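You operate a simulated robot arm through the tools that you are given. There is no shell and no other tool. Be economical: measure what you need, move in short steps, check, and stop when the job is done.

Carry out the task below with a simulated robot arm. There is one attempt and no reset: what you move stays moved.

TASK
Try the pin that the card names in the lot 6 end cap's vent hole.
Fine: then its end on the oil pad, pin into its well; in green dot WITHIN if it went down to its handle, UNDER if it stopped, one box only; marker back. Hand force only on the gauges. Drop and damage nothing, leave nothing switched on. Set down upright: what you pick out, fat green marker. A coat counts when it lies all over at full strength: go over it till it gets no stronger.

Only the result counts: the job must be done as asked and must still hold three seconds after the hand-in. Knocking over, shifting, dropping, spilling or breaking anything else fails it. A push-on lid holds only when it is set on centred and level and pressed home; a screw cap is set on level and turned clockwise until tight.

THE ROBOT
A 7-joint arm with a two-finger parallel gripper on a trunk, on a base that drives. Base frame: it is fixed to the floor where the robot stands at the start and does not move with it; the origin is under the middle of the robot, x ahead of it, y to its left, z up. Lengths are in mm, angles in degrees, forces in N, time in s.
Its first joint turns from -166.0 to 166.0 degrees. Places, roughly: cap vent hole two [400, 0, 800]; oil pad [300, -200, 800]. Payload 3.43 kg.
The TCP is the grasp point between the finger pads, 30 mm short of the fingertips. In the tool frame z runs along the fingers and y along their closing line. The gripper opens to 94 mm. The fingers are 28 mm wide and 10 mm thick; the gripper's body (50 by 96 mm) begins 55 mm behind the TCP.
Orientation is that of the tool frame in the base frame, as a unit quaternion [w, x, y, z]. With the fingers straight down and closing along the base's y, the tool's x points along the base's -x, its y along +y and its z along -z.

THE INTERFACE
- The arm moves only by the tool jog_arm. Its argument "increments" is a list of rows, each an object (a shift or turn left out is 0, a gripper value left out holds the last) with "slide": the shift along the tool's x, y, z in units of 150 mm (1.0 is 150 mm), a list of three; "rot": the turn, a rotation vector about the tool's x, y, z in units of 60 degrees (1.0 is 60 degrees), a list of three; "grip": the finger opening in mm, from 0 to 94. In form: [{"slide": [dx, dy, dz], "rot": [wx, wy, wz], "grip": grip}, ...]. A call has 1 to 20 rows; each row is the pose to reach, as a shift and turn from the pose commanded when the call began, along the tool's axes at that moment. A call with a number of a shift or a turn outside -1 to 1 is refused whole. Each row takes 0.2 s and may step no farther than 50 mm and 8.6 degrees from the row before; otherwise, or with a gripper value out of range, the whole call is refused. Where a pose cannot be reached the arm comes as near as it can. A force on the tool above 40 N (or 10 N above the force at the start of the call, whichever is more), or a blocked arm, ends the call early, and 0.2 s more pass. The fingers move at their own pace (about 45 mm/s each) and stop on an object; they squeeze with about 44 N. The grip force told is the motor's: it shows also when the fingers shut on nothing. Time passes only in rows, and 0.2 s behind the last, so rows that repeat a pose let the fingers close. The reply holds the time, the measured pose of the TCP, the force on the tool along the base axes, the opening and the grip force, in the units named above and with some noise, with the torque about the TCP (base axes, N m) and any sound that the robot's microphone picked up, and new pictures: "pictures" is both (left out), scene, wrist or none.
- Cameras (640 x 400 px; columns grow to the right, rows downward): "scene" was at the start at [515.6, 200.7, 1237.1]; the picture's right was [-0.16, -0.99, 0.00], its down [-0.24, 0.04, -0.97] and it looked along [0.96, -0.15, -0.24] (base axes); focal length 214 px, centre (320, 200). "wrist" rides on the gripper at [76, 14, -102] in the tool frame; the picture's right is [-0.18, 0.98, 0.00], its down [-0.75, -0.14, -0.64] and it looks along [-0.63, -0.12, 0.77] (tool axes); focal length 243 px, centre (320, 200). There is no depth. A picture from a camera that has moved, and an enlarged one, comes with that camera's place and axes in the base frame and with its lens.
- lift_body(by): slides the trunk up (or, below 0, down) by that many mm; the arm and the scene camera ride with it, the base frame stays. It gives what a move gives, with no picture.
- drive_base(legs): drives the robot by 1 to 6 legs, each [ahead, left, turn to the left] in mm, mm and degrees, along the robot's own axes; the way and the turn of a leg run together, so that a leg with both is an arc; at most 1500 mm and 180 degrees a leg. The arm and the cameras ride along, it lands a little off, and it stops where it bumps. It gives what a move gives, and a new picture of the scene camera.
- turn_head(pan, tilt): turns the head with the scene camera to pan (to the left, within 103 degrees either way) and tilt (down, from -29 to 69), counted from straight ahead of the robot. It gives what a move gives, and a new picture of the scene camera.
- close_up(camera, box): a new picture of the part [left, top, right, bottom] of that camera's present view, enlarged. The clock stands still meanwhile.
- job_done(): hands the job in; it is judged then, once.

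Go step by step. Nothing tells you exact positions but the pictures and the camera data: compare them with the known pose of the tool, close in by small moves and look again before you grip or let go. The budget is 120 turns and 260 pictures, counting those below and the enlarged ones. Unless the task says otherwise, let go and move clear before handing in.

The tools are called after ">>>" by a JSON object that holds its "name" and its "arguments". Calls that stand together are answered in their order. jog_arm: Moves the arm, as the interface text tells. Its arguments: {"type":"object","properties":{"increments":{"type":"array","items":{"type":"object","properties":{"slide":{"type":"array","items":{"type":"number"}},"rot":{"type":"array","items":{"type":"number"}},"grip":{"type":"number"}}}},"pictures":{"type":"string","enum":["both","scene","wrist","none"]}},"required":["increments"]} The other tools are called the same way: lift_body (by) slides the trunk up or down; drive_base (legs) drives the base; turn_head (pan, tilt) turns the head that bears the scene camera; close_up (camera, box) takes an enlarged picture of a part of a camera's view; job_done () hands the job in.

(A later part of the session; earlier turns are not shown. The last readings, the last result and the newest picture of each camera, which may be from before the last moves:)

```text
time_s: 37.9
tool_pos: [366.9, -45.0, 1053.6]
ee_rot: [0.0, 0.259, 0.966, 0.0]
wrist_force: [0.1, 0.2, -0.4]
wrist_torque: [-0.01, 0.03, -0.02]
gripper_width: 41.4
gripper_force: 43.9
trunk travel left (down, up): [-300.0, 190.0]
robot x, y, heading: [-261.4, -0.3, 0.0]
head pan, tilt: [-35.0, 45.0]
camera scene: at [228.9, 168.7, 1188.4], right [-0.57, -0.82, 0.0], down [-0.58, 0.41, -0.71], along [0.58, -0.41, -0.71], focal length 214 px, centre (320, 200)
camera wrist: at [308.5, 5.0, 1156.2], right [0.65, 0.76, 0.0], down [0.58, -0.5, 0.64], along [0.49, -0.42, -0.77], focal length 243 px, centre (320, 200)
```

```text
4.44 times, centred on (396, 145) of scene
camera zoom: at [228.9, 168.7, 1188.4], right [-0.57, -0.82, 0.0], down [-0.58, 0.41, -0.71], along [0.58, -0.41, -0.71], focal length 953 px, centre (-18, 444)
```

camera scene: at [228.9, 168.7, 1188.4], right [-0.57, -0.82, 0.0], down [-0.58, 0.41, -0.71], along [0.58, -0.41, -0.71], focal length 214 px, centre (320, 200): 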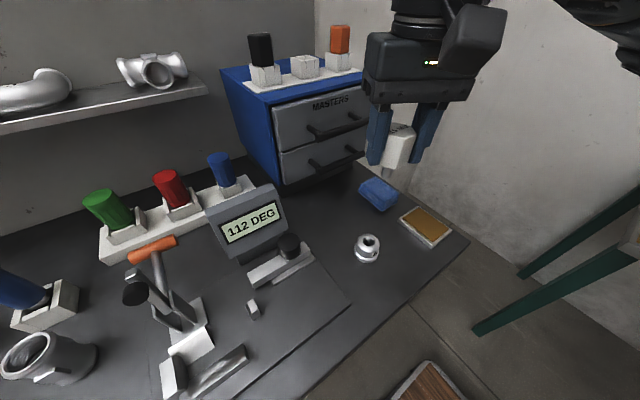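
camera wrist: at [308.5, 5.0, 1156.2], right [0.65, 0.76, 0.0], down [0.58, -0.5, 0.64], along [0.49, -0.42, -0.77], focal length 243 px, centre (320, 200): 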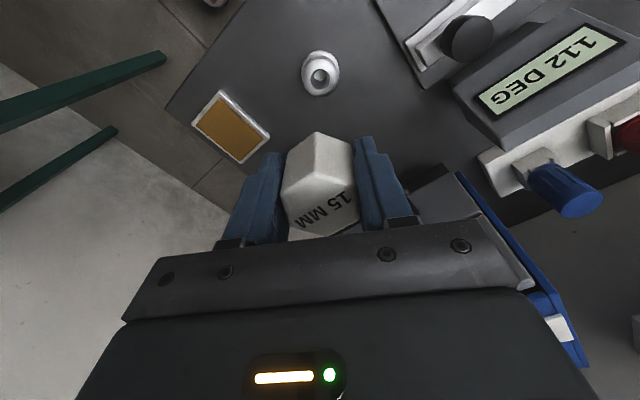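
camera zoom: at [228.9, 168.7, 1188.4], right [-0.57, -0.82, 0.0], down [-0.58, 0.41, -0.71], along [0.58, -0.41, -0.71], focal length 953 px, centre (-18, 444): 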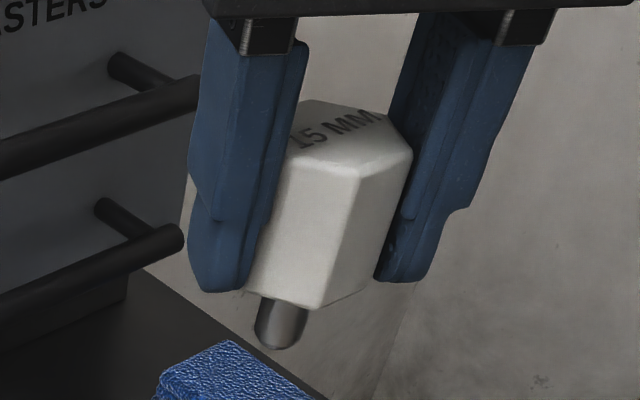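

The bore is countersunk and its centre computes to (367.7,-45.2,837). I descend until the pin tip is roughly 15–20 mm above the hole.

>>> {"name": "jog_arm", "arguments": {"increments": [{"slide": [0, 0, 0.04]}, {"slide": [0, 0, 0.12]}, {"slide": [0, 0, 0.24]}, {"slide": [0, 0, 0.38]}, {"slide": [0, 0, 0.52]}, {"slide": [0, 0, 0.66]}, {"slide": [0, 0, 0.78]}, {"slide": [0, 0, 0.87]}, {"slide": [0, 0, 0.92]}, {"slide": [0, 0, 0.94]}], "pictures": "wrist"}}

>>> {"name": "close_up", "arguments": {"camera": "scene", "box": [330, 200, 410, 270]}}

```text
time_s: 40.1
tool_pos: [368.8, -42.4, 910.5]
ee_rot: [0.0, 0.258, 0.966, 0.0]
wrist_force: [0.2, -0.6, -0.7]
wrist_torque: [0.02, -0.01, -0.01]
gripper_width: 41.5
gripper_force: 44.1
trunk travel left (down, up): [-300.0, 190.0]
robot x, y, heading: [-261.0, -2.7, 0.2]
head pan, tilt: [-35.0, 45.0]
camera wrist: at [309.1, 6.9, 1014.8], right [0.65, 0.76, 0.0], down [0.58, -0.5, 0.64], along [0.49, -0.42, -0.77], focal length 243 px, centre (320, 200)
```

wrist: 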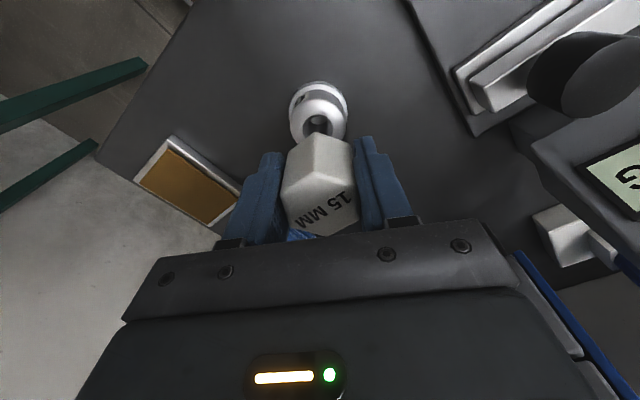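

```text
5.71 times, centred on (370, 235) of scene
camera zoom: at [228.9, 168.7, 1188.4], right [-0.57, -0.82, 0.0], down [-0.58, 0.41, -0.71], along [0.58, -0.41, -0.71], focal length 1226 px, centre (34, 0)
```

zoom: 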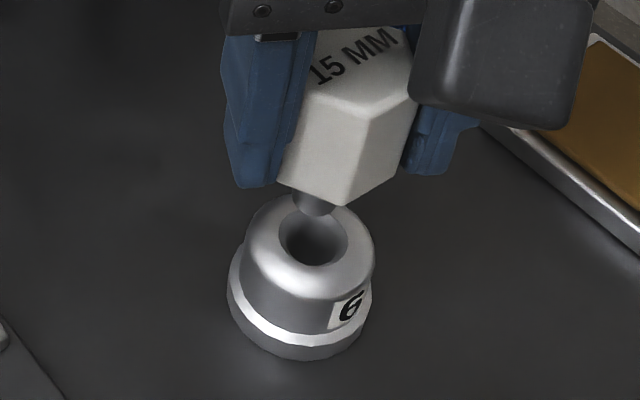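

Relative to the hole, the tip looks ~2.5 mm too far to +y. I correct, drop 8 mm and compare again.

>>> {"name": "jog_arm", "arguments": {"increments": [{"slide": [-0.001, -0.008, 0.0]}, {"slide": [-0.002, -0.016, 0.02]}, {"slide": [-0.002, -0.016, 0.053]}, {"slide": [-0.002, -0.016, 0.053]}], "pictures": "none"}}

>>> {"name": "close_up", "arguments": {"camera": "scene", "box": [346, 220, 394, 260]}}

>>> {"name": "close_up", "arguments": {"camera": "wrist", "box": [272, 70, 368, 150]}}

```text
time_s: 41.1
tool_pos: [367.6, -46.3, 903.9]
ee_rot: [-0.001, 0.258, 0.966, 0.0]
wrist_force: [0.0, -0.7, -0.4]
wrist_torque: [-0.02, 0.01, -0.01]
gripper_width: 41.4
gripper_force: 44.0
trunk travel left (down, up): [-300.0, 190.0]
robot x, y, heading: [-257.8, -3.3, -0.0]
head pan, tilt: [-35.0, 45.0]
```

```text
10.00 times, centred on (370, 240) of scene
camera zoom: at [228.9, 168.7, 1188.4], right [-0.57, -0.82, 0.0], down [-0.58, 0.41, -0.71], along [0.58, -0.41, -0.71], focal length 2145 px, centre (-180, -200)
```

zoom: 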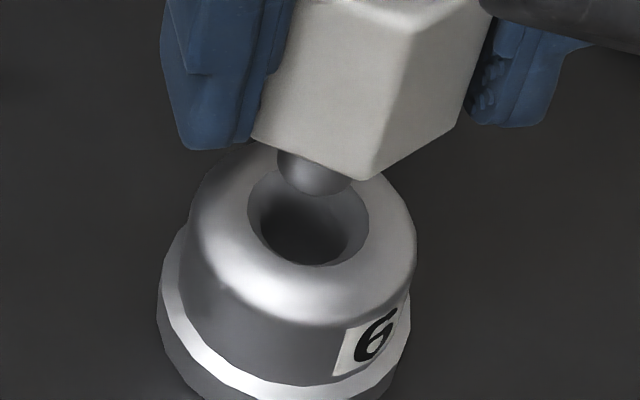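

```text
5.00 times, centred on (320, 110) of wrist
camera zoom: at [308.8, 3.9, 1006.6], right [0.65, 0.76, 0.0], down [0.58, -0.5, 0.64], along [0.49, -0.42, -0.77], focal length 1213 px, centre (320, 650)
```

zoom: 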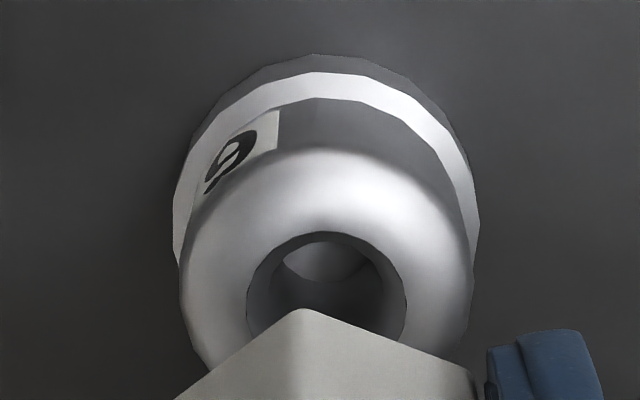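

Alignment looks within about 2 mm. I lower the tip to rim level and compare the gap around it.

>>> {"name": "jog_arm", "arguments": {"increments": [{"slide": [0, 0, 0.02]}, {"slide": [0, 0, 0.04]}, {"slide": [0, 0, 0.053]}, {"slide": [0, 0, 0.053]}], "pictures": "none"}}

>>> {"name": "close_up", "arguments": {"camera": "scene", "box": [346, 220, 394, 260]}}

>>> {"name": "turn_head", "arguments": {"pan": -75, "tilt": 50}}

```text
time_s: 42.1
tool_pos: [366.3, -47.2, 895.5]
ee_rot: [0.001, 0.259, 0.966, -0.001]
wrist_force: [0.0, 0.4, -0.1]
wrist_torque: [0.01, 0.0, 0.01]
gripper_width: 41.4
gripper_force: 44.2
trunk travel left (down, up): [-300.0, 190.0]
robot x, y, heading: [-261.2, 2.4, -0.2]
head pan, tilt: [-35.0, 45.0]
```

```text
10.00 times, centred on (370, 240) of scene
camera zoom: at [228.9, 168.7, 1188.4], right [-0.57, -0.82, 0.0], down [-0.58, 0.41, -0.71], along [0.58, -0.41, -0.71], focal length 2145 px, centre (-180, -200)
```

zoom: 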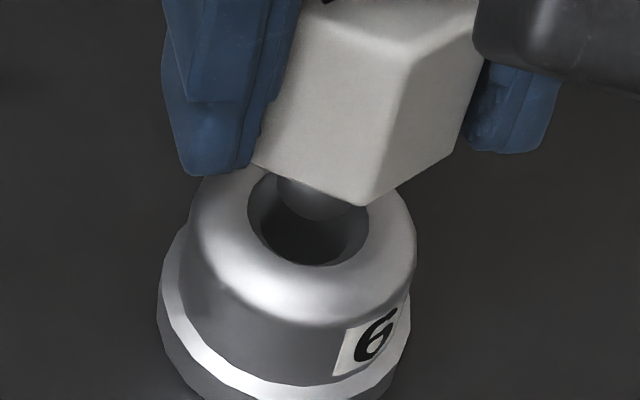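

```text
time_s: 43.1
tool_pos: [366.8, -46.9, 896.3]
ee_rot: [0.0, 0.259, 0.966, 0.0]
wrist_force: [0.0, -0.2, -1.3]
wrist_torque: [0.0, 0.0, 0.03]
gripper_width: 41.5
gripper_force: 44.4
trunk travel left (down, up): [-300.0, 190.0]
robot x, y, heading: [-262.3, 2.6, -0.0]
head pan, tilt: [-75.0, 50.0]
camera scene: at [182.3, 141.0, 1181.5], right [-0.97, -0.26, 0.0], down [-0.2, 0.74, -0.64], along [0.17, -0.62, -0.77], focal length 214 px, centre (320, 200)
```

scene: 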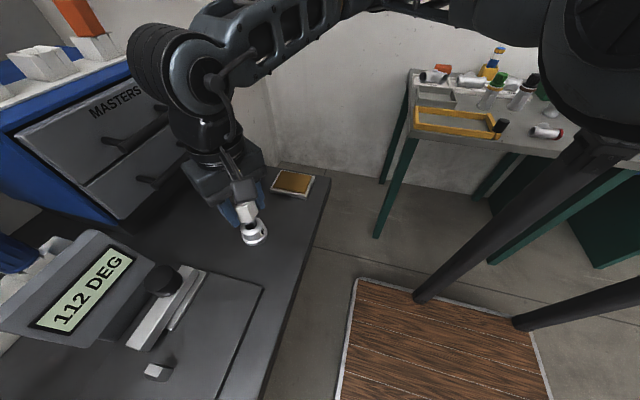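

>>> {"name": "close_up", "arguments": {"camera": "scene", "box": [230, 205, 278, 245]}}

>>> {"name": "close_up", "arguments": {"camera": "wrist", "box": [272, 70, 368, 150]}}

```text
10.00 times, centred on (254, 225) of scene
camera zoom: at [182.3, 141.0, 1181.5], right [-0.97, -0.26, 0.0], down [-0.2, 0.74, -0.64], along [0.17, -0.62, -0.77], focal length 2145 px, centre (980, -50)
```

zoom: 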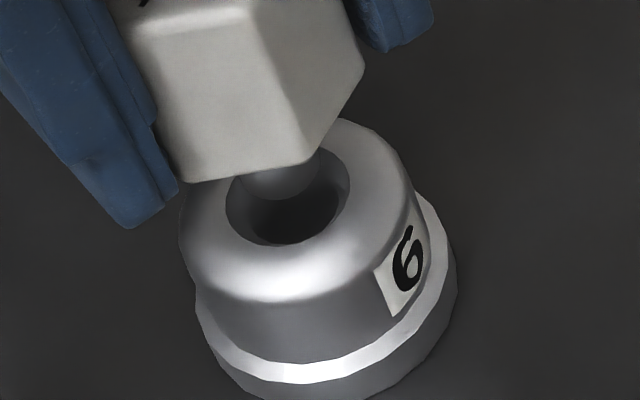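

```text
5.00 times, centred on (320, 110) of wrist
camera zoom: at [308.1, 3.4, 999.3], right [0.65, 0.76, 0.0], down [0.58, -0.5, 0.64], along [0.49, -0.42, -0.77], focal length 1213 px, centre (320, 650)
```

zoom: 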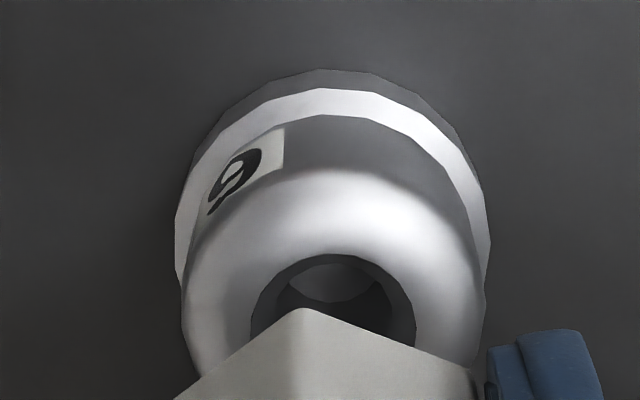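

The tip appears ~1.5 mm off, away from the cameras. I nudge it and start down in small steps, watching the force.

>>> {"name": "jog_arm", "arguments": {"increments": [{"slide": [0.01, 0.004, 0]}, {"slide": [0.01, 0.004, 0.008]}, {"slide": [0.01, 0.004, 0.016]}, {"slide": [0.01, 0.004, 0.024]}, {"slide": [0.01, 0.004, 0.032]}, {"slide": [0.01, 0.004, 0.032]}], "pictures": "none"}}

>>> {"name": "close_up", "arguments": {"camera": "scene", "box": [230, 205, 278, 245]}}

>>> {"name": "turn_head", "arguments": {"pan": -20, "tilt": 45}}

```text
time_s: 44.5
tool_pos: [365.4, -45.7, 890.5]
ee_rot: [0.0, 0.259, 0.966, 0.0]
wrist_force: [0.2, -0.1, -1.1]
wrist_torque: [-0.04, 0.01, 0.01]
gripper_width: 41.2
gripper_force: 44.2
trunk travel left (down, up): [-300.0, 190.0]
robot x, y, heading: [-256.8, -0.8, 0.2]
head pan, tilt: [-75.0, 50.0]
```

```text
10.00 times, centred on (254, 225) of scene
camera zoom: at [182.2, 141.0, 1181.5], right [-0.97, -0.26, 0.0], down [-0.2, 0.74, -0.64], along [0.17, -0.62, -0.77], focal length 2145 px, centre (980, -50)
```

zoom: 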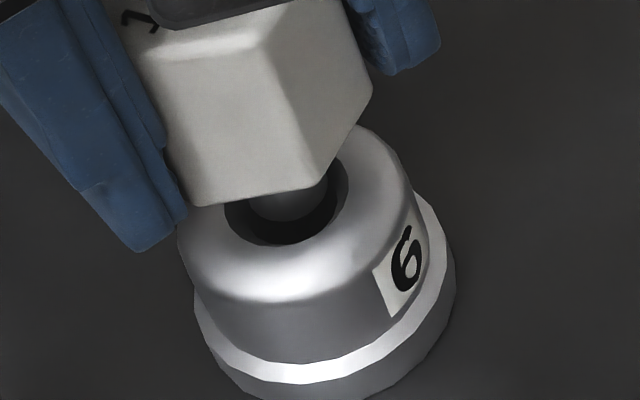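

```text
time_s: 45.8
tool_pos: [366.3, -44.6, 892.2]
ee_rot: [0.0, 0.259, 0.966, 0.0]
wrist_force: [0.0, 0.5, -1.3]
wrist_torque: [0.01, 0.01, -0.01]
gripper_width: 41.1
gripper_force: 43.7
trunk travel left (down, up): [-300.0, 190.0]
robot x, y, heading: [-262.7, -3.0, -0.0]
head pan, tilt: [-20.0, 45.0]
camera scene: at [238.7, 187.5, 1188.4], right [-0.34, -0.94, 0.0], down [-0.66, 0.24, -0.71], along [0.66, -0.24, -0.71], focal length 214 px, centre (320, 200)
```

scene: 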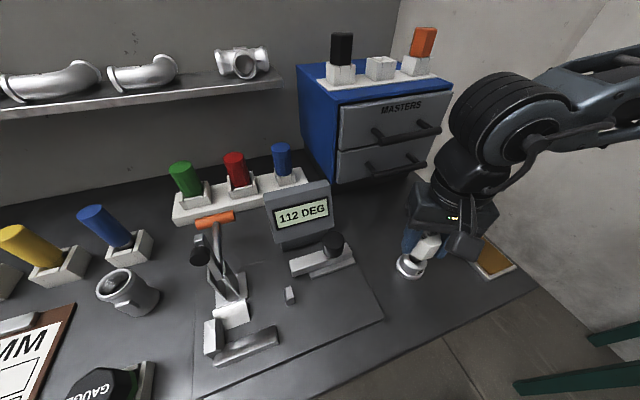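

>>> {"name": "close_up", "arguments": {"camera": "scene", "box": [388, 240, 436, 280]}}

```text
10.00 times, centred on (412, 260) of scene
camera zoom: at [238.7, 187.5, 1188.4], right [-0.34, -0.94, 0.0], down [-0.66, 0.24, -0.71], along [0.66, -0.24, -0.71], focal length 2145 px, centre (-600, -400)
```

zoom: 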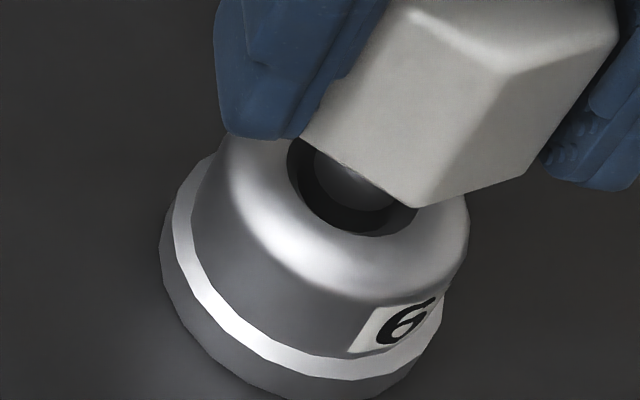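

The tip looks centred in the countersink. I go down gently.

>>> {"name": "jog_arm", "arguments": {"increments": [{"slide": [0, 0, 0.008]}, {"slide": [0, 0, 0.016]}, {"slide": [0, 0, 0.024]}, {"slide": [0, 0, 0.032]}, {"slide": [0, 0, 0.04]}, {"slide": [0, 0, 0.04]}], "pictures": "none"}}

>>> {"name": "jog_arm", "arguments": {"increments": [{"slide": [0, 0, 0.008]}, {"slide": [0, 0, 0.016]}, {"slide": [0, 0, 0.024]}, {"slide": [0, 0, 0.024]}], "pictures": "none"}}

>>> {"name": "close_up", "arguments": {"camera": "scene", "box": [388, 240, 436, 280]}}

```text
time_s: 47.2
tool_pos: [367.1, -44.4, 884.3]
ee_rot: [0.0, 0.259, 0.966, 0.0]
wrist_force: [-0.9, 0.0, -1.2]
wrist_torque: [0.0, 0.05, 0.0]
gripper_width: 41.5
gripper_force: 44.2
trunk travel left (down, up): [-300.0, 190.0]
robot x, y, heading: [-260.8, -1.1, 0.0]
head pan, tilt: [-20.0, 45.0]
```

```text
time_s: 48.2
tool_pos: [365.9, -44.1, 881.2]
ee_rot: [0.0, 0.259, 0.966, 0.0]
wrist_force: [0.1, -0.2, -0.3]
wrist_torque: [0.01, 0.0, 0.0]
gripper_width: 41.2
gripper_force: 43.9
trunk travel left (down, up): [-300.0, 190.0]
robot x, y, heading: [-260.6, 0.2, -0.2]
head pan, tilt: [-20.0, 45.0]
```

```text
10.00 times, centred on (412, 260) of scene
camera zoom: at [238.7, 187.5, 1188.4], right [-0.34, -0.94, 0.0], down [-0.66, 0.24, -0.71], along [0.66, -0.24, -0.71], focal length 2145 px, centre (-600, -400)
```

zoom: 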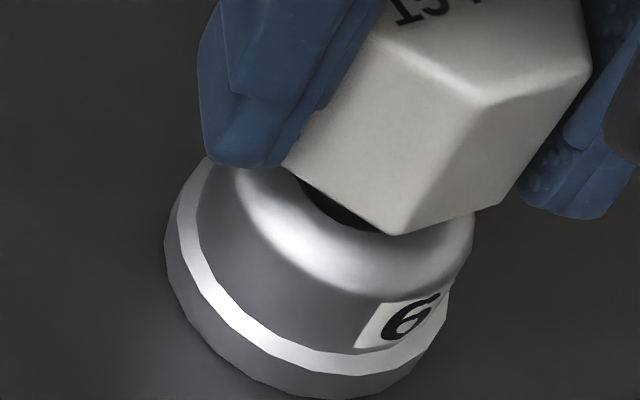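

>>> {"name": "jog_arm", "arguments": {"increments": [{"slide": [0, 0, 0.008]}, {"slide": [0, 0, 0.016]}, {"slide": [0, 0, 0.024]}, {"slide": [0, 0, 0.032]}, {"slide": [0, 0, 0.032]}], "pictures": "none"}}

>>> {"name": "close_up", "arguments": {"camera": "scene", "box": [388, 240, 436, 280]}}

```text
time_s: 49.4
tool_pos: [368.1, -45.0, 876.4]
ee_rot: [0.0, 0.259, 0.966, 0.0]
wrist_force: [0.2, -0.5, -1.0]
wrist_torque: [-0.01, 0.03, 0.02]
gripper_width: 41.0
gripper_force: 44.1
trunk travel left (down, up): [-300.0, 190.0]
robot x, y, heading: [-261.1, 0.1, 0.1]
head pan, tilt: [-20.0, 45.0]
```

```text
10.00 times, centred on (412, 260) of scene
camera zoom: at [238.7, 187.5, 1188.4], right [-0.34, -0.94, 0.0], down [-0.66, 0.24, -0.71], along [0.66, -0.24, -0.71], focal length 2145 px, centre (-600, -400)
```

zoom: 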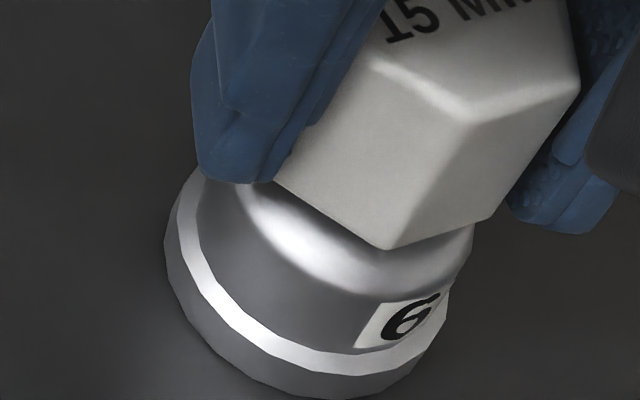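

>>> {"name": "jog_arm", "arguments": {"increments": [{"slide": [0, 0, 0.007]}, {"slide": [0, 0, 0.014]}, {"slide": [0, 0, 0.021]}, {"slide": [0, 0, 0.027]}, {"slide": [0, 0, 0.027]}], "pictures": "none"}}

>>> {"name": "jog_arm", "arguments": {"increments": [{"slide": [0, 0, 0.006]}, {"slide": [0, 0, 0.012]}, {"slide": [0, 0, 0.012]}], "pictures": "none"}}

>>> {"name": "close_up", "arguments": {"camera": "scene", "box": [388, 240, 436, 280]}}

```text
time_s: 50.6
tool_pos: [366.4, -45.8, 872.6]
ee_rot: [0.001, 0.259, 0.966, 0.0]
wrist_force: [0.4, 0.5, -1.1]
wrist_torque: [0.01, 0.02, 0.0]
gripper_width: 41.3
gripper_force: 43.8
trunk travel left (down, up): [-300.0, 190.0]
robot x, y, heading: [-263.0, -0.3, -0.1]
head pan, tilt: [-20.0, 45.0]
```

```text
time_s: 51.4
tool_pos: [366.5, -45.9, 871.3]
ee_rot: [0.0, 0.258, 0.966, 0.0]
wrist_force: [-0.4, 0.9, -1.0]
wrist_torque: [0.07, 0.02, -0.03]
gripper_width: 41.3
gripper_force: 44.2
trunk travel left (down, up): [-300.0, 190.0]
robot x, y, heading: [-265.1, -0.3, -0.2]
head pan, tilt: [-20.0, 45.0]
```

```text
10.00 times, centred on (412, 260) of scene
camera zoom: at [238.7, 187.6, 1188.4], right [-0.34, -0.94, 0.0], down [-0.66, 0.24, -0.71], along [0.66, -0.24, -0.71], focal length 2145 px, centre (-600, -400)
```

zoom: 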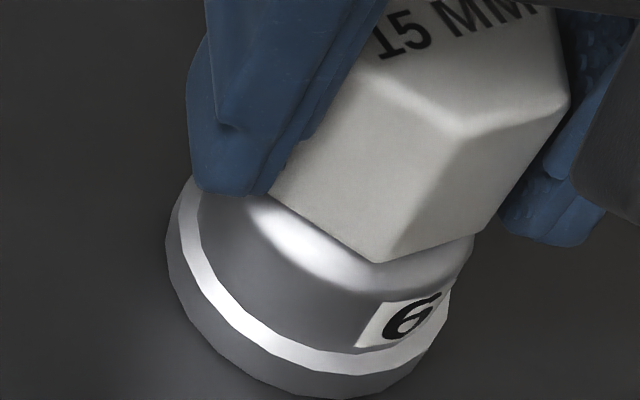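

>>> {"name": "jog_arm", "arguments": {"increments": [{"slide": [0, 0, 0.005]}, {"slide": [0, 0, 0.01]}, {"slide": [0, 0, 0.014]}, {"slide": [0, 0, 0.014]}], "pictures": "none"}}

>>> {"name": "jog_arm", "arguments": {"increments": [{"slide": [0, 0, 0.005]}, {"slide": [0, 0, 0.01]}, {"slide": [0, 0, 0.014]}, {"slide": [0, 0, 0.014]}], "pictures": "none"}}

>>> {"name": "close_up", "arguments": {"camera": "scene", "box": [388, 240, 436, 280]}}

```text
time_s: 52.4
tool_pos: [366.2, -46.7, 870.3]
ee_rot: [0.0, 0.258, 0.966, 0.0]
wrist_force: [-0.8, -4.6, 30.8]
wrist_torque: [-0.21, 0.2, 0.01]
gripper_width: 41.2
gripper_force: 44.0
trunk travel left (down, up): [-300.0, 190.0]
robot x, y, heading: [-261.9, -4.4, -0.2]
head pan, tilt: [-20.0, 45.0]
```

```text
time_s: 52.8
tool_pos: [366.0, -45.6, 869.1]
ee_rot: [0.002, 0.257, 0.966, -0.001]
wrist_force: [-6.2, -2.5, 26.5]
wrist_torque: [-0.09, 0.45, -0.03]
gripper_width: 41.4
gripper_force: 44.1
trunk travel left (down, up): [-300.0, 190.0]
robot x, y, heading: [-266.7, -0.8, 0.2]
head pan, tilt: [-20.0, 45.0]
stopped in row 2: the force on the tool passed its limit at 43 N (the readings are from after the stop); the commanded pose is now the measured one
```

```text
10.00 times, centred on (412, 260) of scene
camera zoom: at [238.0, 187.4, 1188.5], right [-0.34, -0.94, 0.0], down [-0.66, 0.24, -0.71], along [0.66, -0.24, -0.71], focal length 2145 px, centre (-600, -400)
```

zoom: 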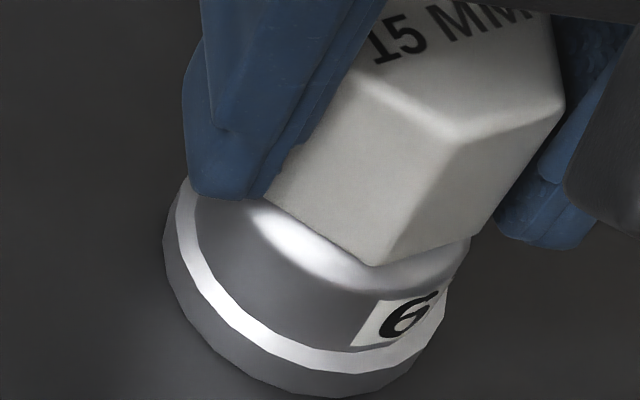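

Contact at TCP z≈870, with the handle at or near the cap's top. I ease the load off and look closely for a gap between handle and cap.

>>> {"name": "jog_arm", "arguments": {"increments": [{"slide": [0, 0, -0.004]}, {"slide": [0, 0, -0.006]}, {"slide": [0, 0, -0.006]}], "pictures": "none"}}

>>> {"name": "turn_head", "arguments": {"pan": -75, "tilt": 50}}

>>> {"name": "close_up", "arguments": {"camera": "scene", "box": [230, 205, 278, 245]}}

>>> {"name": "close_up", "arguments": {"camera": "wrist", "box": [240, 70, 400, 190]}}

```text
time_s: 53.6
tool_pos: [366.6, -44.5, 870.5]
ee_rot: [0.001, 0.259, 0.966, 0.0]
wrist_force: [-5.1, -0.2, 10.7]
wrist_torque: [-0.15, 0.27, -0.05]
gripper_width: 41.4
gripper_force: 44.4
trunk travel left (down, up): [-300.0, 190.0]
robot x, y, heading: [-258.5, 1.9, 0.1]
head pan, tilt: [-20.0, 45.0]
```

```text
time_s: 54.9
tool_pos: [366.6, -46.4, 870.0]
ee_rot: [0.002, 0.258, 0.966, 0.0]
wrist_force: [-0.1, 1.1, 0.2]
wrist_torque: [0.01, 0.06, 0.04]
gripper_width: 41.3
gripper_force: 44.6
trunk travel left (down, up): [-300.0, 190.0]
robot x, y, heading: [-259.5, -3.2, -0.1]
head pan, tilt: [-75.0, 50.0]
camera scene: at [182.3, 140.9, 1181.4], right [-0.97, -0.26, 0.0], down [-0.2, 0.74, -0.64], along [0.17, -0.62, -0.77], focal length 214 px, centre (320, 200)
```

scene: 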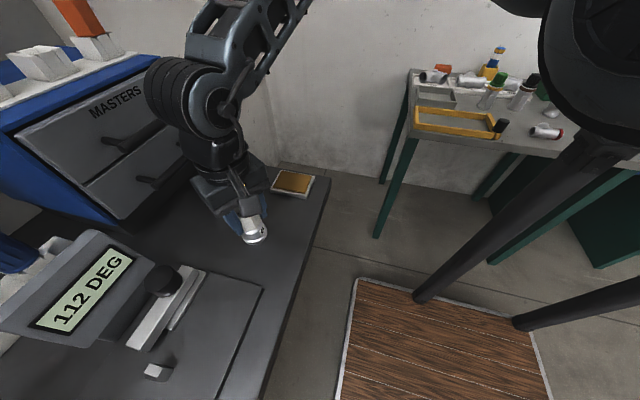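

```text
10.00 times, centred on (254, 225) of scene
camera zoom: at [182.3, 140.9, 1181.4], right [-0.97, -0.26, 0.0], down [-0.2, 0.74, -0.64], along [0.17, -0.62, -0.77], focal length 2145 px, centre (980, -50)
```

zoom: 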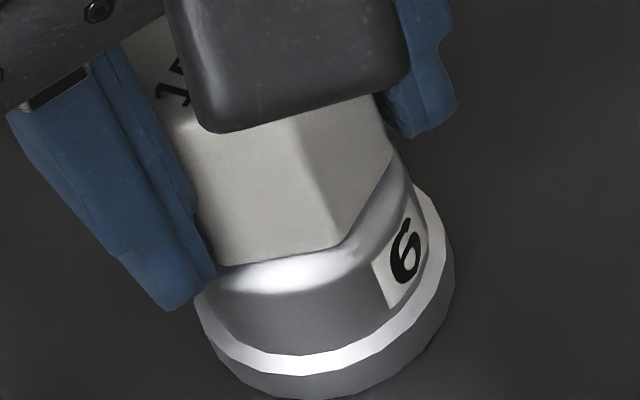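

```text
3.33 times, centred on (320, 130) of wrist
camera zoom: at [307.9, 4.2, 973.1], right [0.65, 0.76, 0.0], down [0.58, -0.5, 0.64], along [0.49, -0.42, -0.77], focal length 809 px, centre (320, 433)
```

zoom: 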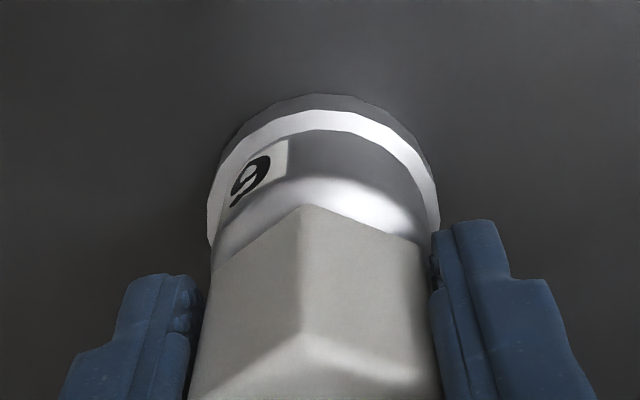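

The load is off. To judge it clearly I let go of the handle gently (the pin is deep in the bore), and rise to look.

>>> {"name": "jog_arm", "arguments": {"increments": [{"grip": 44}, {"grip": 47}, {"grip": 52}, {"grip": 60}, {"grip": 66}, {"slide": [0, 0, -0.1], "grip": 66}, {"slide": [0, 0, -0.3]}, {"slide": [0, 0, -0.55]}, {"slide": [0, 0, -0.8]}], "pictures": "none"}}

>>> {"name": "close_up", "arguments": {"camera": "scene", "box": [230, 205, 278, 245]}}

>>> {"name": "close_up", "arguments": {"camera": "wrist", "box": [272, 50, 368, 130]}}

```text
time_s: 56.9
tool_pos: [367.3, -47.2, 990.0]
ee_rot: [0.0, 0.258, 0.966, 0.0]
wrist_force: [-1.4, -0.2, 0.0]
wrist_torque: [0.02, -0.01, 0.02]
gripper_width: 66.0
gripper_force: 0.0
trunk travel left (down, up): [-300.0, 190.0]
robot x, y, heading: [-262.9, 1.6, -0.0]
head pan, tilt: [-75.0, 50.0]
```

```text
10.00 times, centred on (254, 225) of scene
camera zoom: at [182.4, 140.9, 1181.3], right [-0.97, -0.26, 0.0], down [-0.2, 0.74, -0.64], along [0.17, -0.62, -0.77], focal length 2145 px, centre (980, -50)
```

zoom: 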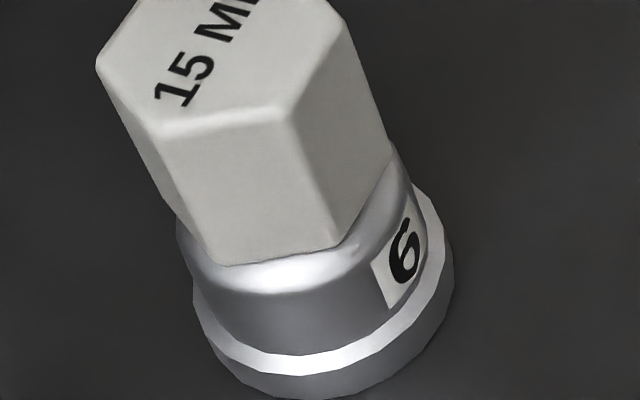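

```text
5.00 times, centred on (320, 90) of wrist
camera zoom: at [308.4, 2.8, 1094.6], right [0.65, 0.76, 0.0], down [0.58, -0.5, 0.64], along [0.49, -0.42, -0.77], focal length 1213 px, centre (320, 750)
```

zoom: 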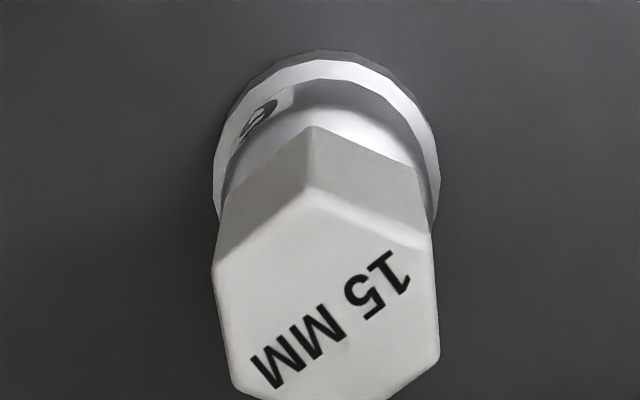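

The pin stands on its own. For a side-on look at any gap, I raise the arm and lower the trunk so the head camera drops.

>>> {"name": "jog_arm", "arguments": {"increments": [{"slide": [0, 0, -0.25]}, {"slide": [0, 0, -0.5]}, {"slide": [0, 0, -0.75]}, {"slide": [0, 0, -1.0]}], "pictures": "none"}}

>>> {"name": "jog_arm", "arguments": {"increments": [{"slide": [0, 0, -0.25]}, {"slide": [0, 0, -0.5]}, {"slide": [0, 0, -0.75]}, {"slide": [0, 0, -1.0]}], "pictures": "none"}}

>>> {"name": "lift_body", "arguments": {"by": -270}}

>>> {"name": "turn_head", "arguments": {"pan": -50, "tilt": 20}}

```text
time_s: 57.9
tool_pos: [369.8, -46.6, 1140.7]
ee_rot: [-0.001, 0.254, 0.967, 0.0]
wrist_force: [-0.3, 1.4, 0.4]
wrist_torque: [0.0, -0.02, 0.0]
gripper_width: 66.2
gripper_force: 0.0
trunk travel left (down, up): [-300.0, 190.0]
robot x, y, heading: [-259.4, -2.6, -0.2]
head pan, tilt: [-75.0, 50.0]
```

```text
time_s: 58.9
tool_pos: [367.9, -45.9, 1290.0]
ee_rot: [0.002, 0.259, 0.966, 0.0]
wrist_force: [-0.3, -0.6, 0.2]
wrist_torque: [0.02, 0.02, 0.03]
gripper_width: 66.2
gripper_force: 0.0
trunk travel left (down, up): [-300.0, 190.0]
robot x, y, heading: [-259.7, 1.2, -0.1]
head pan, tilt: [-75.0, 50.0]
```

```text
time_s: 61.6
tool_pos: [367.3, -45.3, 1019.7]
ee_rot: [0.001, 0.259, 0.966, 0.0]
wrist_force: [1.3, -0.8, -0.4]
wrist_torque: [-0.01, -0.02, 0.03]
gripper_width: 66.0
gripper_force: 0.1
trunk travel left (down, up): [-30.0, 460.0]
robot x, y, heading: [-260.2, 0.3, -0.0]
head pan, tilt: [-75.0, 50.0]
```

```text
time_s: 62.6
tool_pos: [368.0, -44.0, 1019.8]
ee_rot: [0.002, 0.259, 0.966, 0.0]
wrist_force: [0.2, -0.2, 0.7]
wrist_torque: [-0.03, 0.0, 0.03]
gripper_width: 66.1
gripper_force: 0.0
trunk travel left (down, up): [-30.0, 460.0]
robot x, y, heading: [-263.7, -0.3, -0.1]
head pan, tilt: [-50.0, 20.0]
camera scene: at [222.0, 143.9, 957.0], right [-0.77, -0.64, 0.0], down [-0.22, 0.26, -0.94], along [0.6, -0.72, -0.34], focal length 214 px, centre (320, 200)
```

scene: 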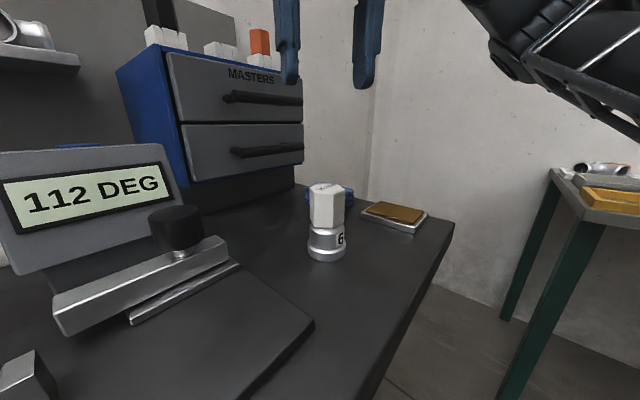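

>>> {"name": "close_up", "arguments": {"camera": "scene", "box": [303, 200, 351, 240]}}

>>> {"name": "close_up", "arguments": {"camera": "scene", "box": [296, 170, 440, 270]}}

```text
10.00 times, centred on (327, 220) of scene
camera zoom: at [222.0, 143.9, 957.0], right [-0.77, -0.64, 0.0], down [-0.22, 0.26, -0.94], along [0.6, -0.72, -0.34], focal length 2145 px, centre (250, 0)
```

zoom: 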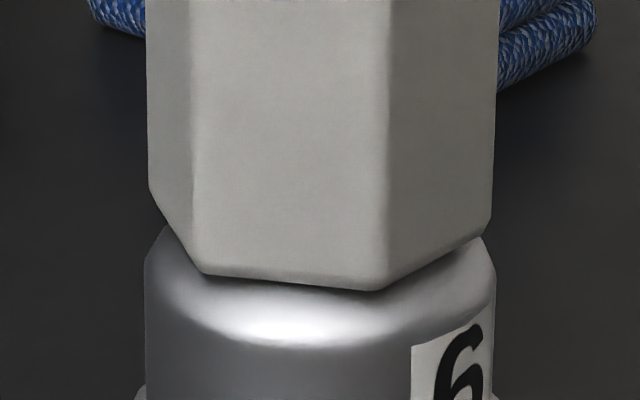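

```text
4.00 times, centred on (368, 220) of scene
camera zoom: at [222.0, 143.9, 957.0], right [-0.77, -0.64, 0.0], down [-0.22, 0.26, -0.94], along [0.6, -0.72, -0.34], focal length 858 px, centre (128, 120)
```

zoom: 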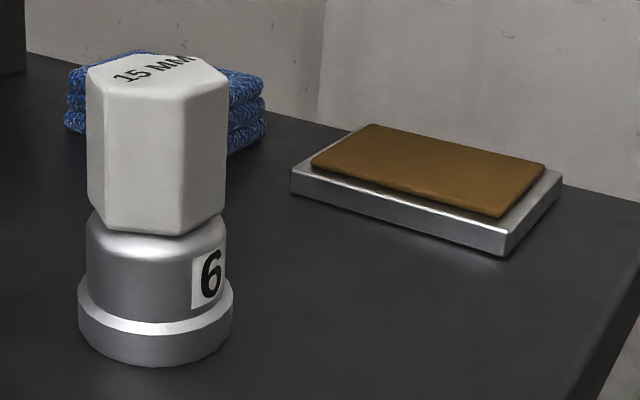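

The handle's underside (z≈842.5) and the cap's shoulder look flush from the side, so it seems to have gone down to its handle. I'll regrip ~3 mm higher, lift out, and confirm by measuring the bare cap top from this same camera.

>>> {"name": "jog_arm", "arguments": {"increments": [{"slide": [0, 0, 0.2]}, {"slide": [0, 0, 0.45]}, {"slide": [0, 0, 0.7]}, {"slide": [0, 0, 0.9]}, {"slide": [0, 0, 0.97]}, {"slide": [0, 0, 0.97]}], "pictures": "both"}}

```text
time_s: 64.0
tool_pos: [367.2, -45.2, 872.7]
ee_rot: [0.002, 0.259, 0.966, 0.0]
wrist_force: [-0.1, 0.3, -0.9]
wrist_torque: [-0.02, 0.0, 0.01]
gripper_width: 65.6
gripper_force: 0.1
trunk travel left (down, up): [-30.0, 460.0]
robot x, y, heading: [-263.7, 1.5, -0.0]
head pan, tilt: [-50.0, 20.0]
camera scene: at [222.1, 144.0, 957.1], right [-0.77, -0.64, 0.0], down [-0.22, 0.26, -0.94], along [0.6, -0.72, -0.34], focal length 214 px, centre (320, 200)
camera wrist: at [309.2, 5.1, 975.0], right [0.65, 0.76, 0.0], down [0.58, -0.5, 0.64], along [0.49, -0.42, -0.77], focal length 243 px, centre (320, 200)
```

scene: 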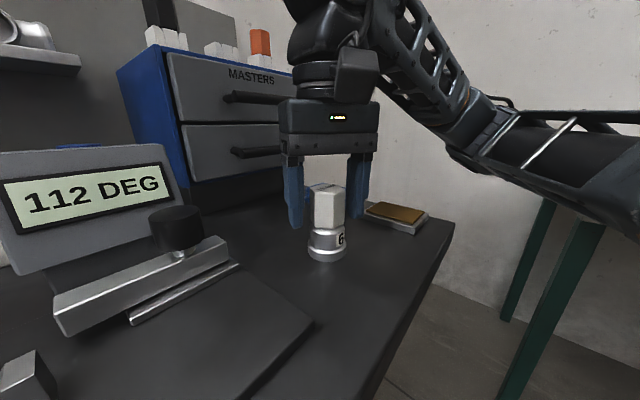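
wrist: 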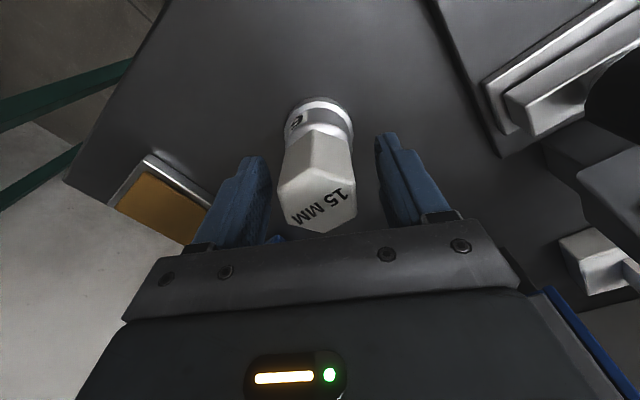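

>>> {"name": "jog_arm", "arguments": {"increments": [{"grip": 48}, {"grip": 44}, {"grip": 30}, {"grip": 10}, {"grip": 10}, {"grip": 10}, {"grip": 10}], "pictures": "none"}}

>>> {"name": "jog_arm", "arguments": {"increments": [{"slide": [0, 0, -0.007]}, {"slide": [0, 0, -0.014]}, {"slide": [0, 0, -0.024]}, {"slide": [0, 0, -0.036]}, {"slide": [0, 0, -0.05]}, {"slide": [0, 0, -0.07]}, {"slide": [0, 0, -0.09]}, {"slide": [0, 0, -0.11]}, {"slide": [0, 0, -0.14]}, {"slide": [0, 0, -0.17]}, {"slide": [0, 0, -0.2]}, {"slide": [0, 0, -0.24]}, {"slide": [0, 0, -0.28]}, {"slide": [0, 0, -0.32]}, {"slide": [0, 0, -0.36]}, {"slide": [0, 0, -0.38]}, {"slide": [0, 0, -0.39]}], "pictures": "both"}}

>>> {"name": "close_up", "arguments": {"camera": "scene", "box": [291, 180, 363, 240]}}

>>> {"name": "close_up", "arguments": {"camera": "scene", "box": [303, 200, 351, 240]}}

```text
time_s: 65.6
tool_pos: [367.2, -44.2, 872.6]
ee_rot: [0.001, 0.259, 0.966, 0.001]
wrist_force: [-0.6, 0.4, -0.4]
wrist_torque: [0.0, 0.03, -0.01]
gripper_width: 40.9
gripper_force: 44.1
trunk travel left (down, up): [-30.0, 460.0]
robot x, y, heading: [-259.7, 2.0, 0.1]
head pan, tilt: [-50.0, 20.0]
```

```text
time_s: 69.2
tool_pos: [368.2, -44.1, 933.4]
ee_rot: [0.001, 0.258, 0.966, 0.001]
wrist_force: [0.0, 0.1, -1.1]
wrist_torque: [0.01, -0.02, -0.04]
gripper_width: 41.0
gripper_force: 43.9
trunk travel left (down, up): [-30.0, 460.0]
robot x, y, heading: [-260.7, 2.1, -0.4]
head pan, tilt: [-50.0, 20.0]
camera scene: at [222.1, 143.9, 957.1], right [-0.77, -0.64, 0.0], down [-0.22, 0.26, -0.94], along [0.6, -0.72, -0.34], focal length 214 px, centre (320, 200)
camera wrist: at [308.4, 5.8, 1036.2], right [0.65, 0.76, 0.0], down [0.58, -0.5, 0.64], along [0.49, -0.42, -0.77], focal length 243 px, centre (320, 200)
```

scene: 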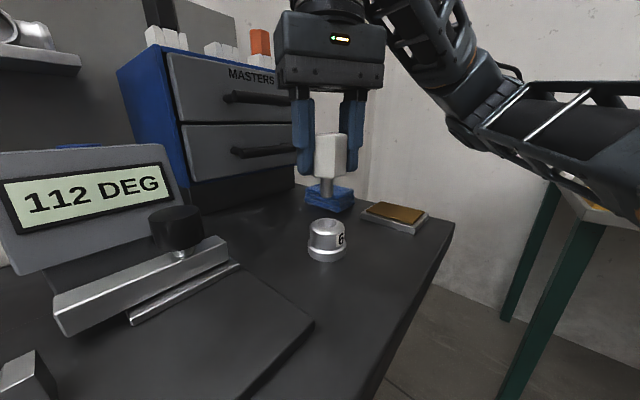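
wrist: 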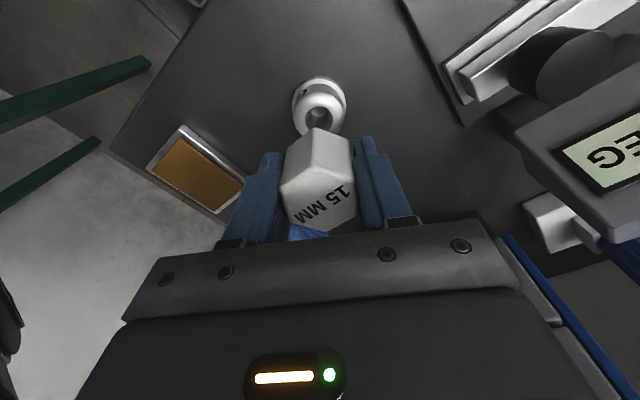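

```text
6.67 times, centred on (327, 210) of scene
camera zoom: at [222.1, 143.9, 957.1], right [-0.77, -0.64, 0.0], down [-0.22, 0.26, -0.94], along [0.6, -0.72, -0.34], focal length 1430 px, centre (273, 133)
```

zoom: 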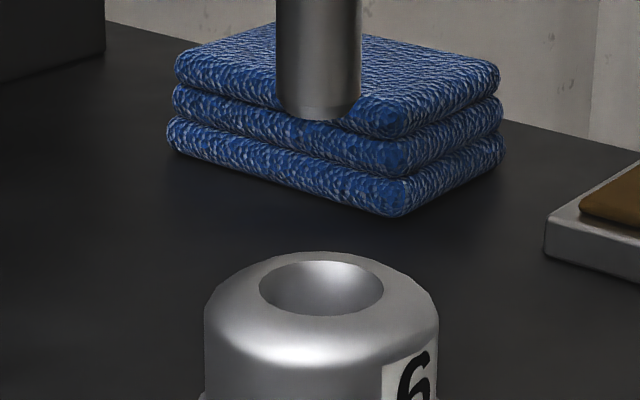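

```text
10.00 times, centred on (327, 220) of scene
camera zoom: at [222.1, 143.9, 957.1], right [-0.77, -0.64, 0.0], down [-0.22, 0.26, -0.94], along [0.6, -0.72, -0.34], focal length 2145 px, centre (250, 0)
```

zoom: 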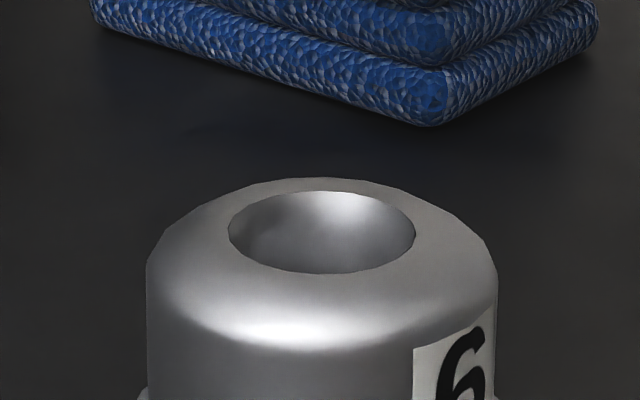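

The bare cap top measures z≈840 and the handle sat at ≈841–842, so it looks fully down. I move partway toward the oil pad and peer into the bore with the wrist camera to be sure.

>>> {"name": "jog_arm", "arguments": {"increments": [{"slide": [0, 0, -0.06]}, {"slide": [0, 0, -0.14]}, {"slide": [0, 0, -0.2]}, {"slide": [-0.005, -0.06, -0.25]}, {"slide": [-0.015, -0.15, -0.3]}, {"slide": [-0.025, -0.25, -0.33]}, {"slide": [-0.035, -0.35, -0.33]}, {"slide": [-0.044, -0.42, -0.33]}, {"slide": [-0.044, -0.437, -0.33]}], "pictures": "wrist"}}

```text
time_s: 71.2
tool_pos: [342.0, -104.7, 981.7]
ee_rot: [0.001, 0.258, 0.966, 0.0]
wrist_force: [-1.4, -0.7, -0.2]
wrist_torque: [-0.01, -0.01, 0.01]
gripper_width: 41.1
gripper_force: 44.4
trunk travel left (down, up): [-30.0, 460.0]
robot x, y, heading: [-264.4, -0.2, 0.0]
head pan, tilt: [-50.0, 20.0]
camera wrist: at [282.4, -54.5, 1085.4], right [0.65, 0.76, 0.0], down [0.58, -0.5, 0.64], along [0.49, -0.42, -0.77], focal length 243 px, centre (320, 200)
```

wrist: 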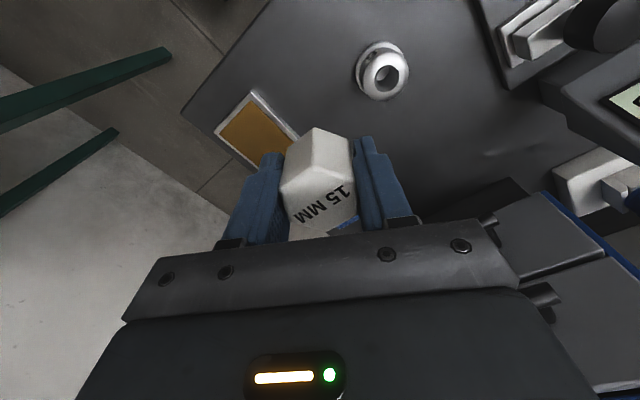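

>>> {"name": "close_up", "arguments": {"camera": "wrist", "box": [358, 50, 406, 95]}}

>>> {"name": "close_up", "arguments": {"camera": "wrist", "box": [200, 70, 320, 190]}}

```text
8.89 times, centred on (382, 72) of wrist
camera zoom: at [282.4, -54.5, 1085.4], right [0.65, 0.76, 0.0], down [0.58, -0.5, 0.64], along [0.49, -0.42, -0.77], focal length 2157 px, centre (-231, 1333)
```

zoom: 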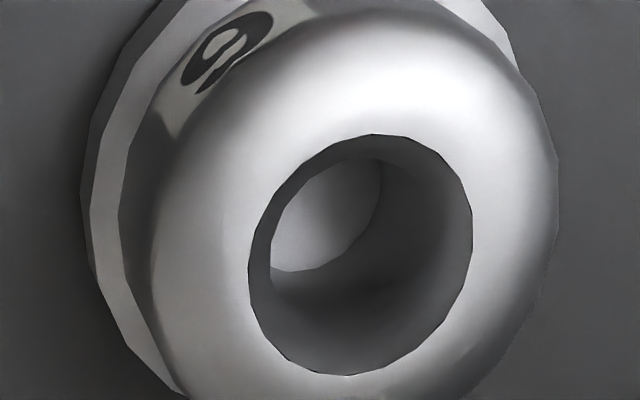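

```text
3.33 times, centred on (260, 130) of wrist
camera zoom: at [282.4, -54.5, 1085.4], right [0.65, 0.76, 0.0], down [0.58, -0.5, 0.64], along [0.49, -0.42, -0.77], focal length 809 px, centre (520, 433)
```

zoom: 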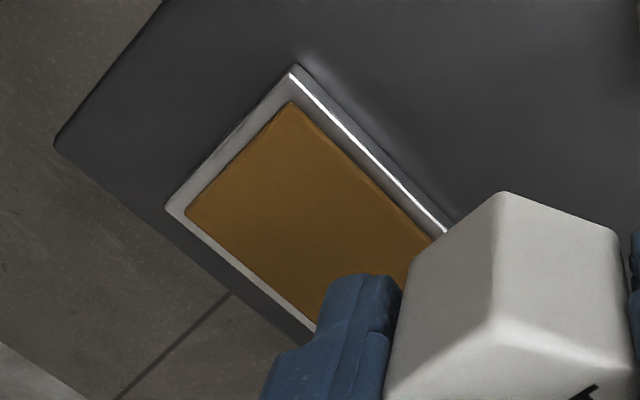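

The bore is a countersink into a straight ~16 mm hole and the pin went in ~26 mm to its handle, so the answer is WITHIN. Next is the oil pad, at about (336,-192,~815).

>>> {"name": "jog_arm", "arguments": {"increments": [{"slide": [-0.02, -0.05, 0]}, {"slide": [-0.07, -0.15, 0]}, {"slide": [-0.14, -0.28, 0]}, {"slide": [-0.2, -0.4, 0]}, {"slide": [-0.25, -0.5, 0.05]}, {"slide": [-0.26, -0.53, 0.15]}, {"slide": [-0.26, -0.53, 0.28]}, {"slide": [-0.26, -0.53, 0.4]}, {"slide": [-0.26, -0.53, 0.48]}, {"slide": [-0.26, -0.53, 0.5]}], "pictures": "both"}}

>>> {"name": "close_up", "arguments": {"camera": "scene", "box": [340, 160, 460, 250]}}

```text
time_s: 73.4
tool_pos: [336.2, -192.9, 906.9]
ee_rot: [0.001, 0.259, 0.966, -0.001]
wrist_force: [0.4, -0.1, -1.6]
wrist_torque: [-0.01, 0.03, 0.02]
gripper_width: 41.0
gripper_force: 44.5
trunk travel left (down, up): [-30.0, 460.0]
robot x, y, heading: [-262.5, 1.7, 0.1]
head pan, tilt: [-50.0, 20.0]
camera scene: at [222.1, 143.9, 957.1], right [-0.77, -0.64, 0.0], down [-0.22, 0.26, -0.94], along [0.6, -0.72, -0.34], focal length 214 px, centre (320, 200)
camera wrist: at [275.7, -141.9, 1009.7], right [0.65, 0.76, 0.0], down [0.58, -0.5, 0.64], along [0.49, -0.42, -0.77], focal length 243 px, centre (320, 200)
```

scene: 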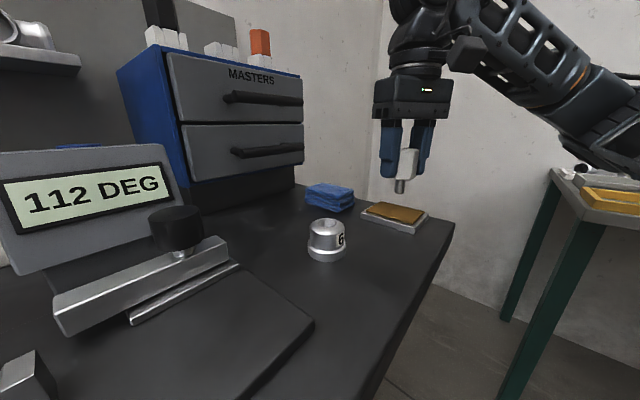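
wrist: 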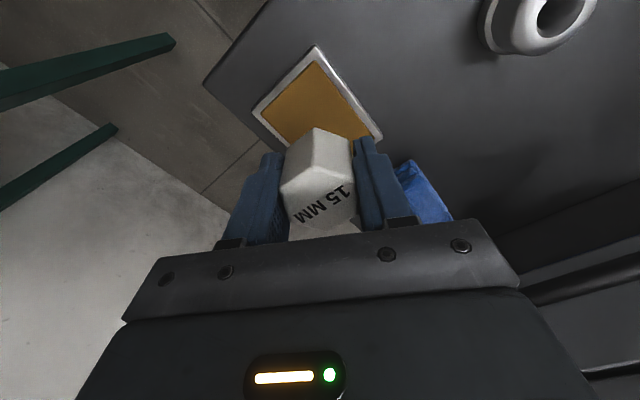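

```text
4.44 times, centred on (400, 205) of scene
camera zoom: at [222.1, 143.9, 957.1], right [-0.77, -0.64, 0.0], down [-0.22, 0.26, -0.94], along [0.6, -0.72, -0.34], focal length 953 px, centre (-36, 178)
```

zoom: 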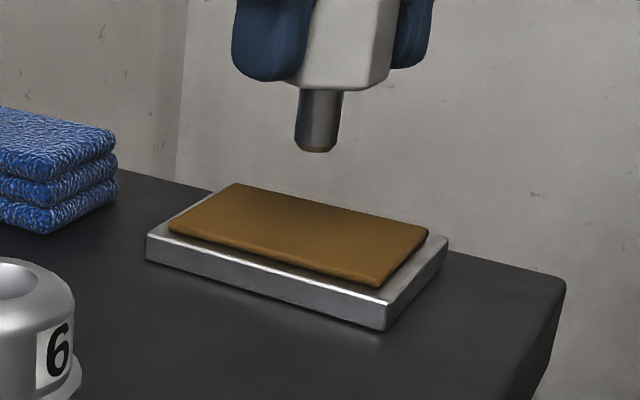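

Centred over the pad, tip ~33 mm above it. I descend and touch gently.

>>> {"name": "jog_arm", "arguments": {"increments": [{"slide": [0, 0, 0.04]}, {"slide": [0, 0, 0.09]}, {"slide": [0, 0, 0.14]}, {"slide": [0, 0, 0.18]}, {"slide": [0, 0, 0.19]}, {"slide": [0, 0, 0.19]}], "pictures": "none"}}

>>> {"name": "close_up", "arguments": {"camera": "scene", "box": [370, 180, 418, 220]}}

```text
time_s: 74.8
tool_pos: [335.2, -193.0, 877.6]
ee_rot: [0.0, 0.259, 0.966, -0.001]
wrist_force: [-0.1, 0.2, -0.7]
wrist_torque: [-0.02, -0.02, 0.0]
gripper_width: 41.1
gripper_force: 43.6
trunk travel left (down, up): [-30.0, 460.0]
robot x, y, heading: [-264.1, 1.5, -0.1]
head pan, tilt: [-50.0, 20.0]
```

```text
10.00 times, centred on (394, 200) of scene
camera zoom: at [222.1, 143.9, 957.1], right [-0.77, -0.64, 0.0], down [-0.22, 0.26, -0.94], along [0.6, -0.72, -0.34], focal length 2145 px, centre (-420, 200)
```

zoom: 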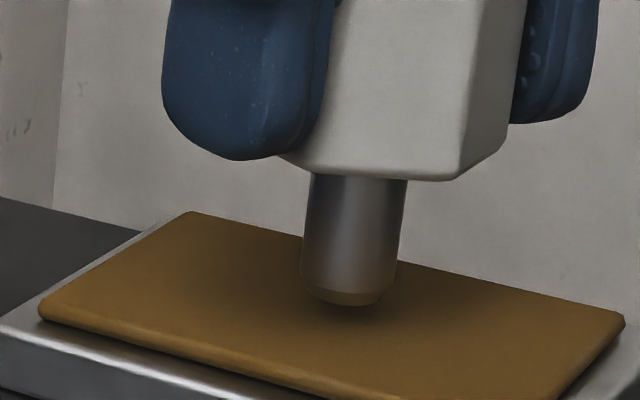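

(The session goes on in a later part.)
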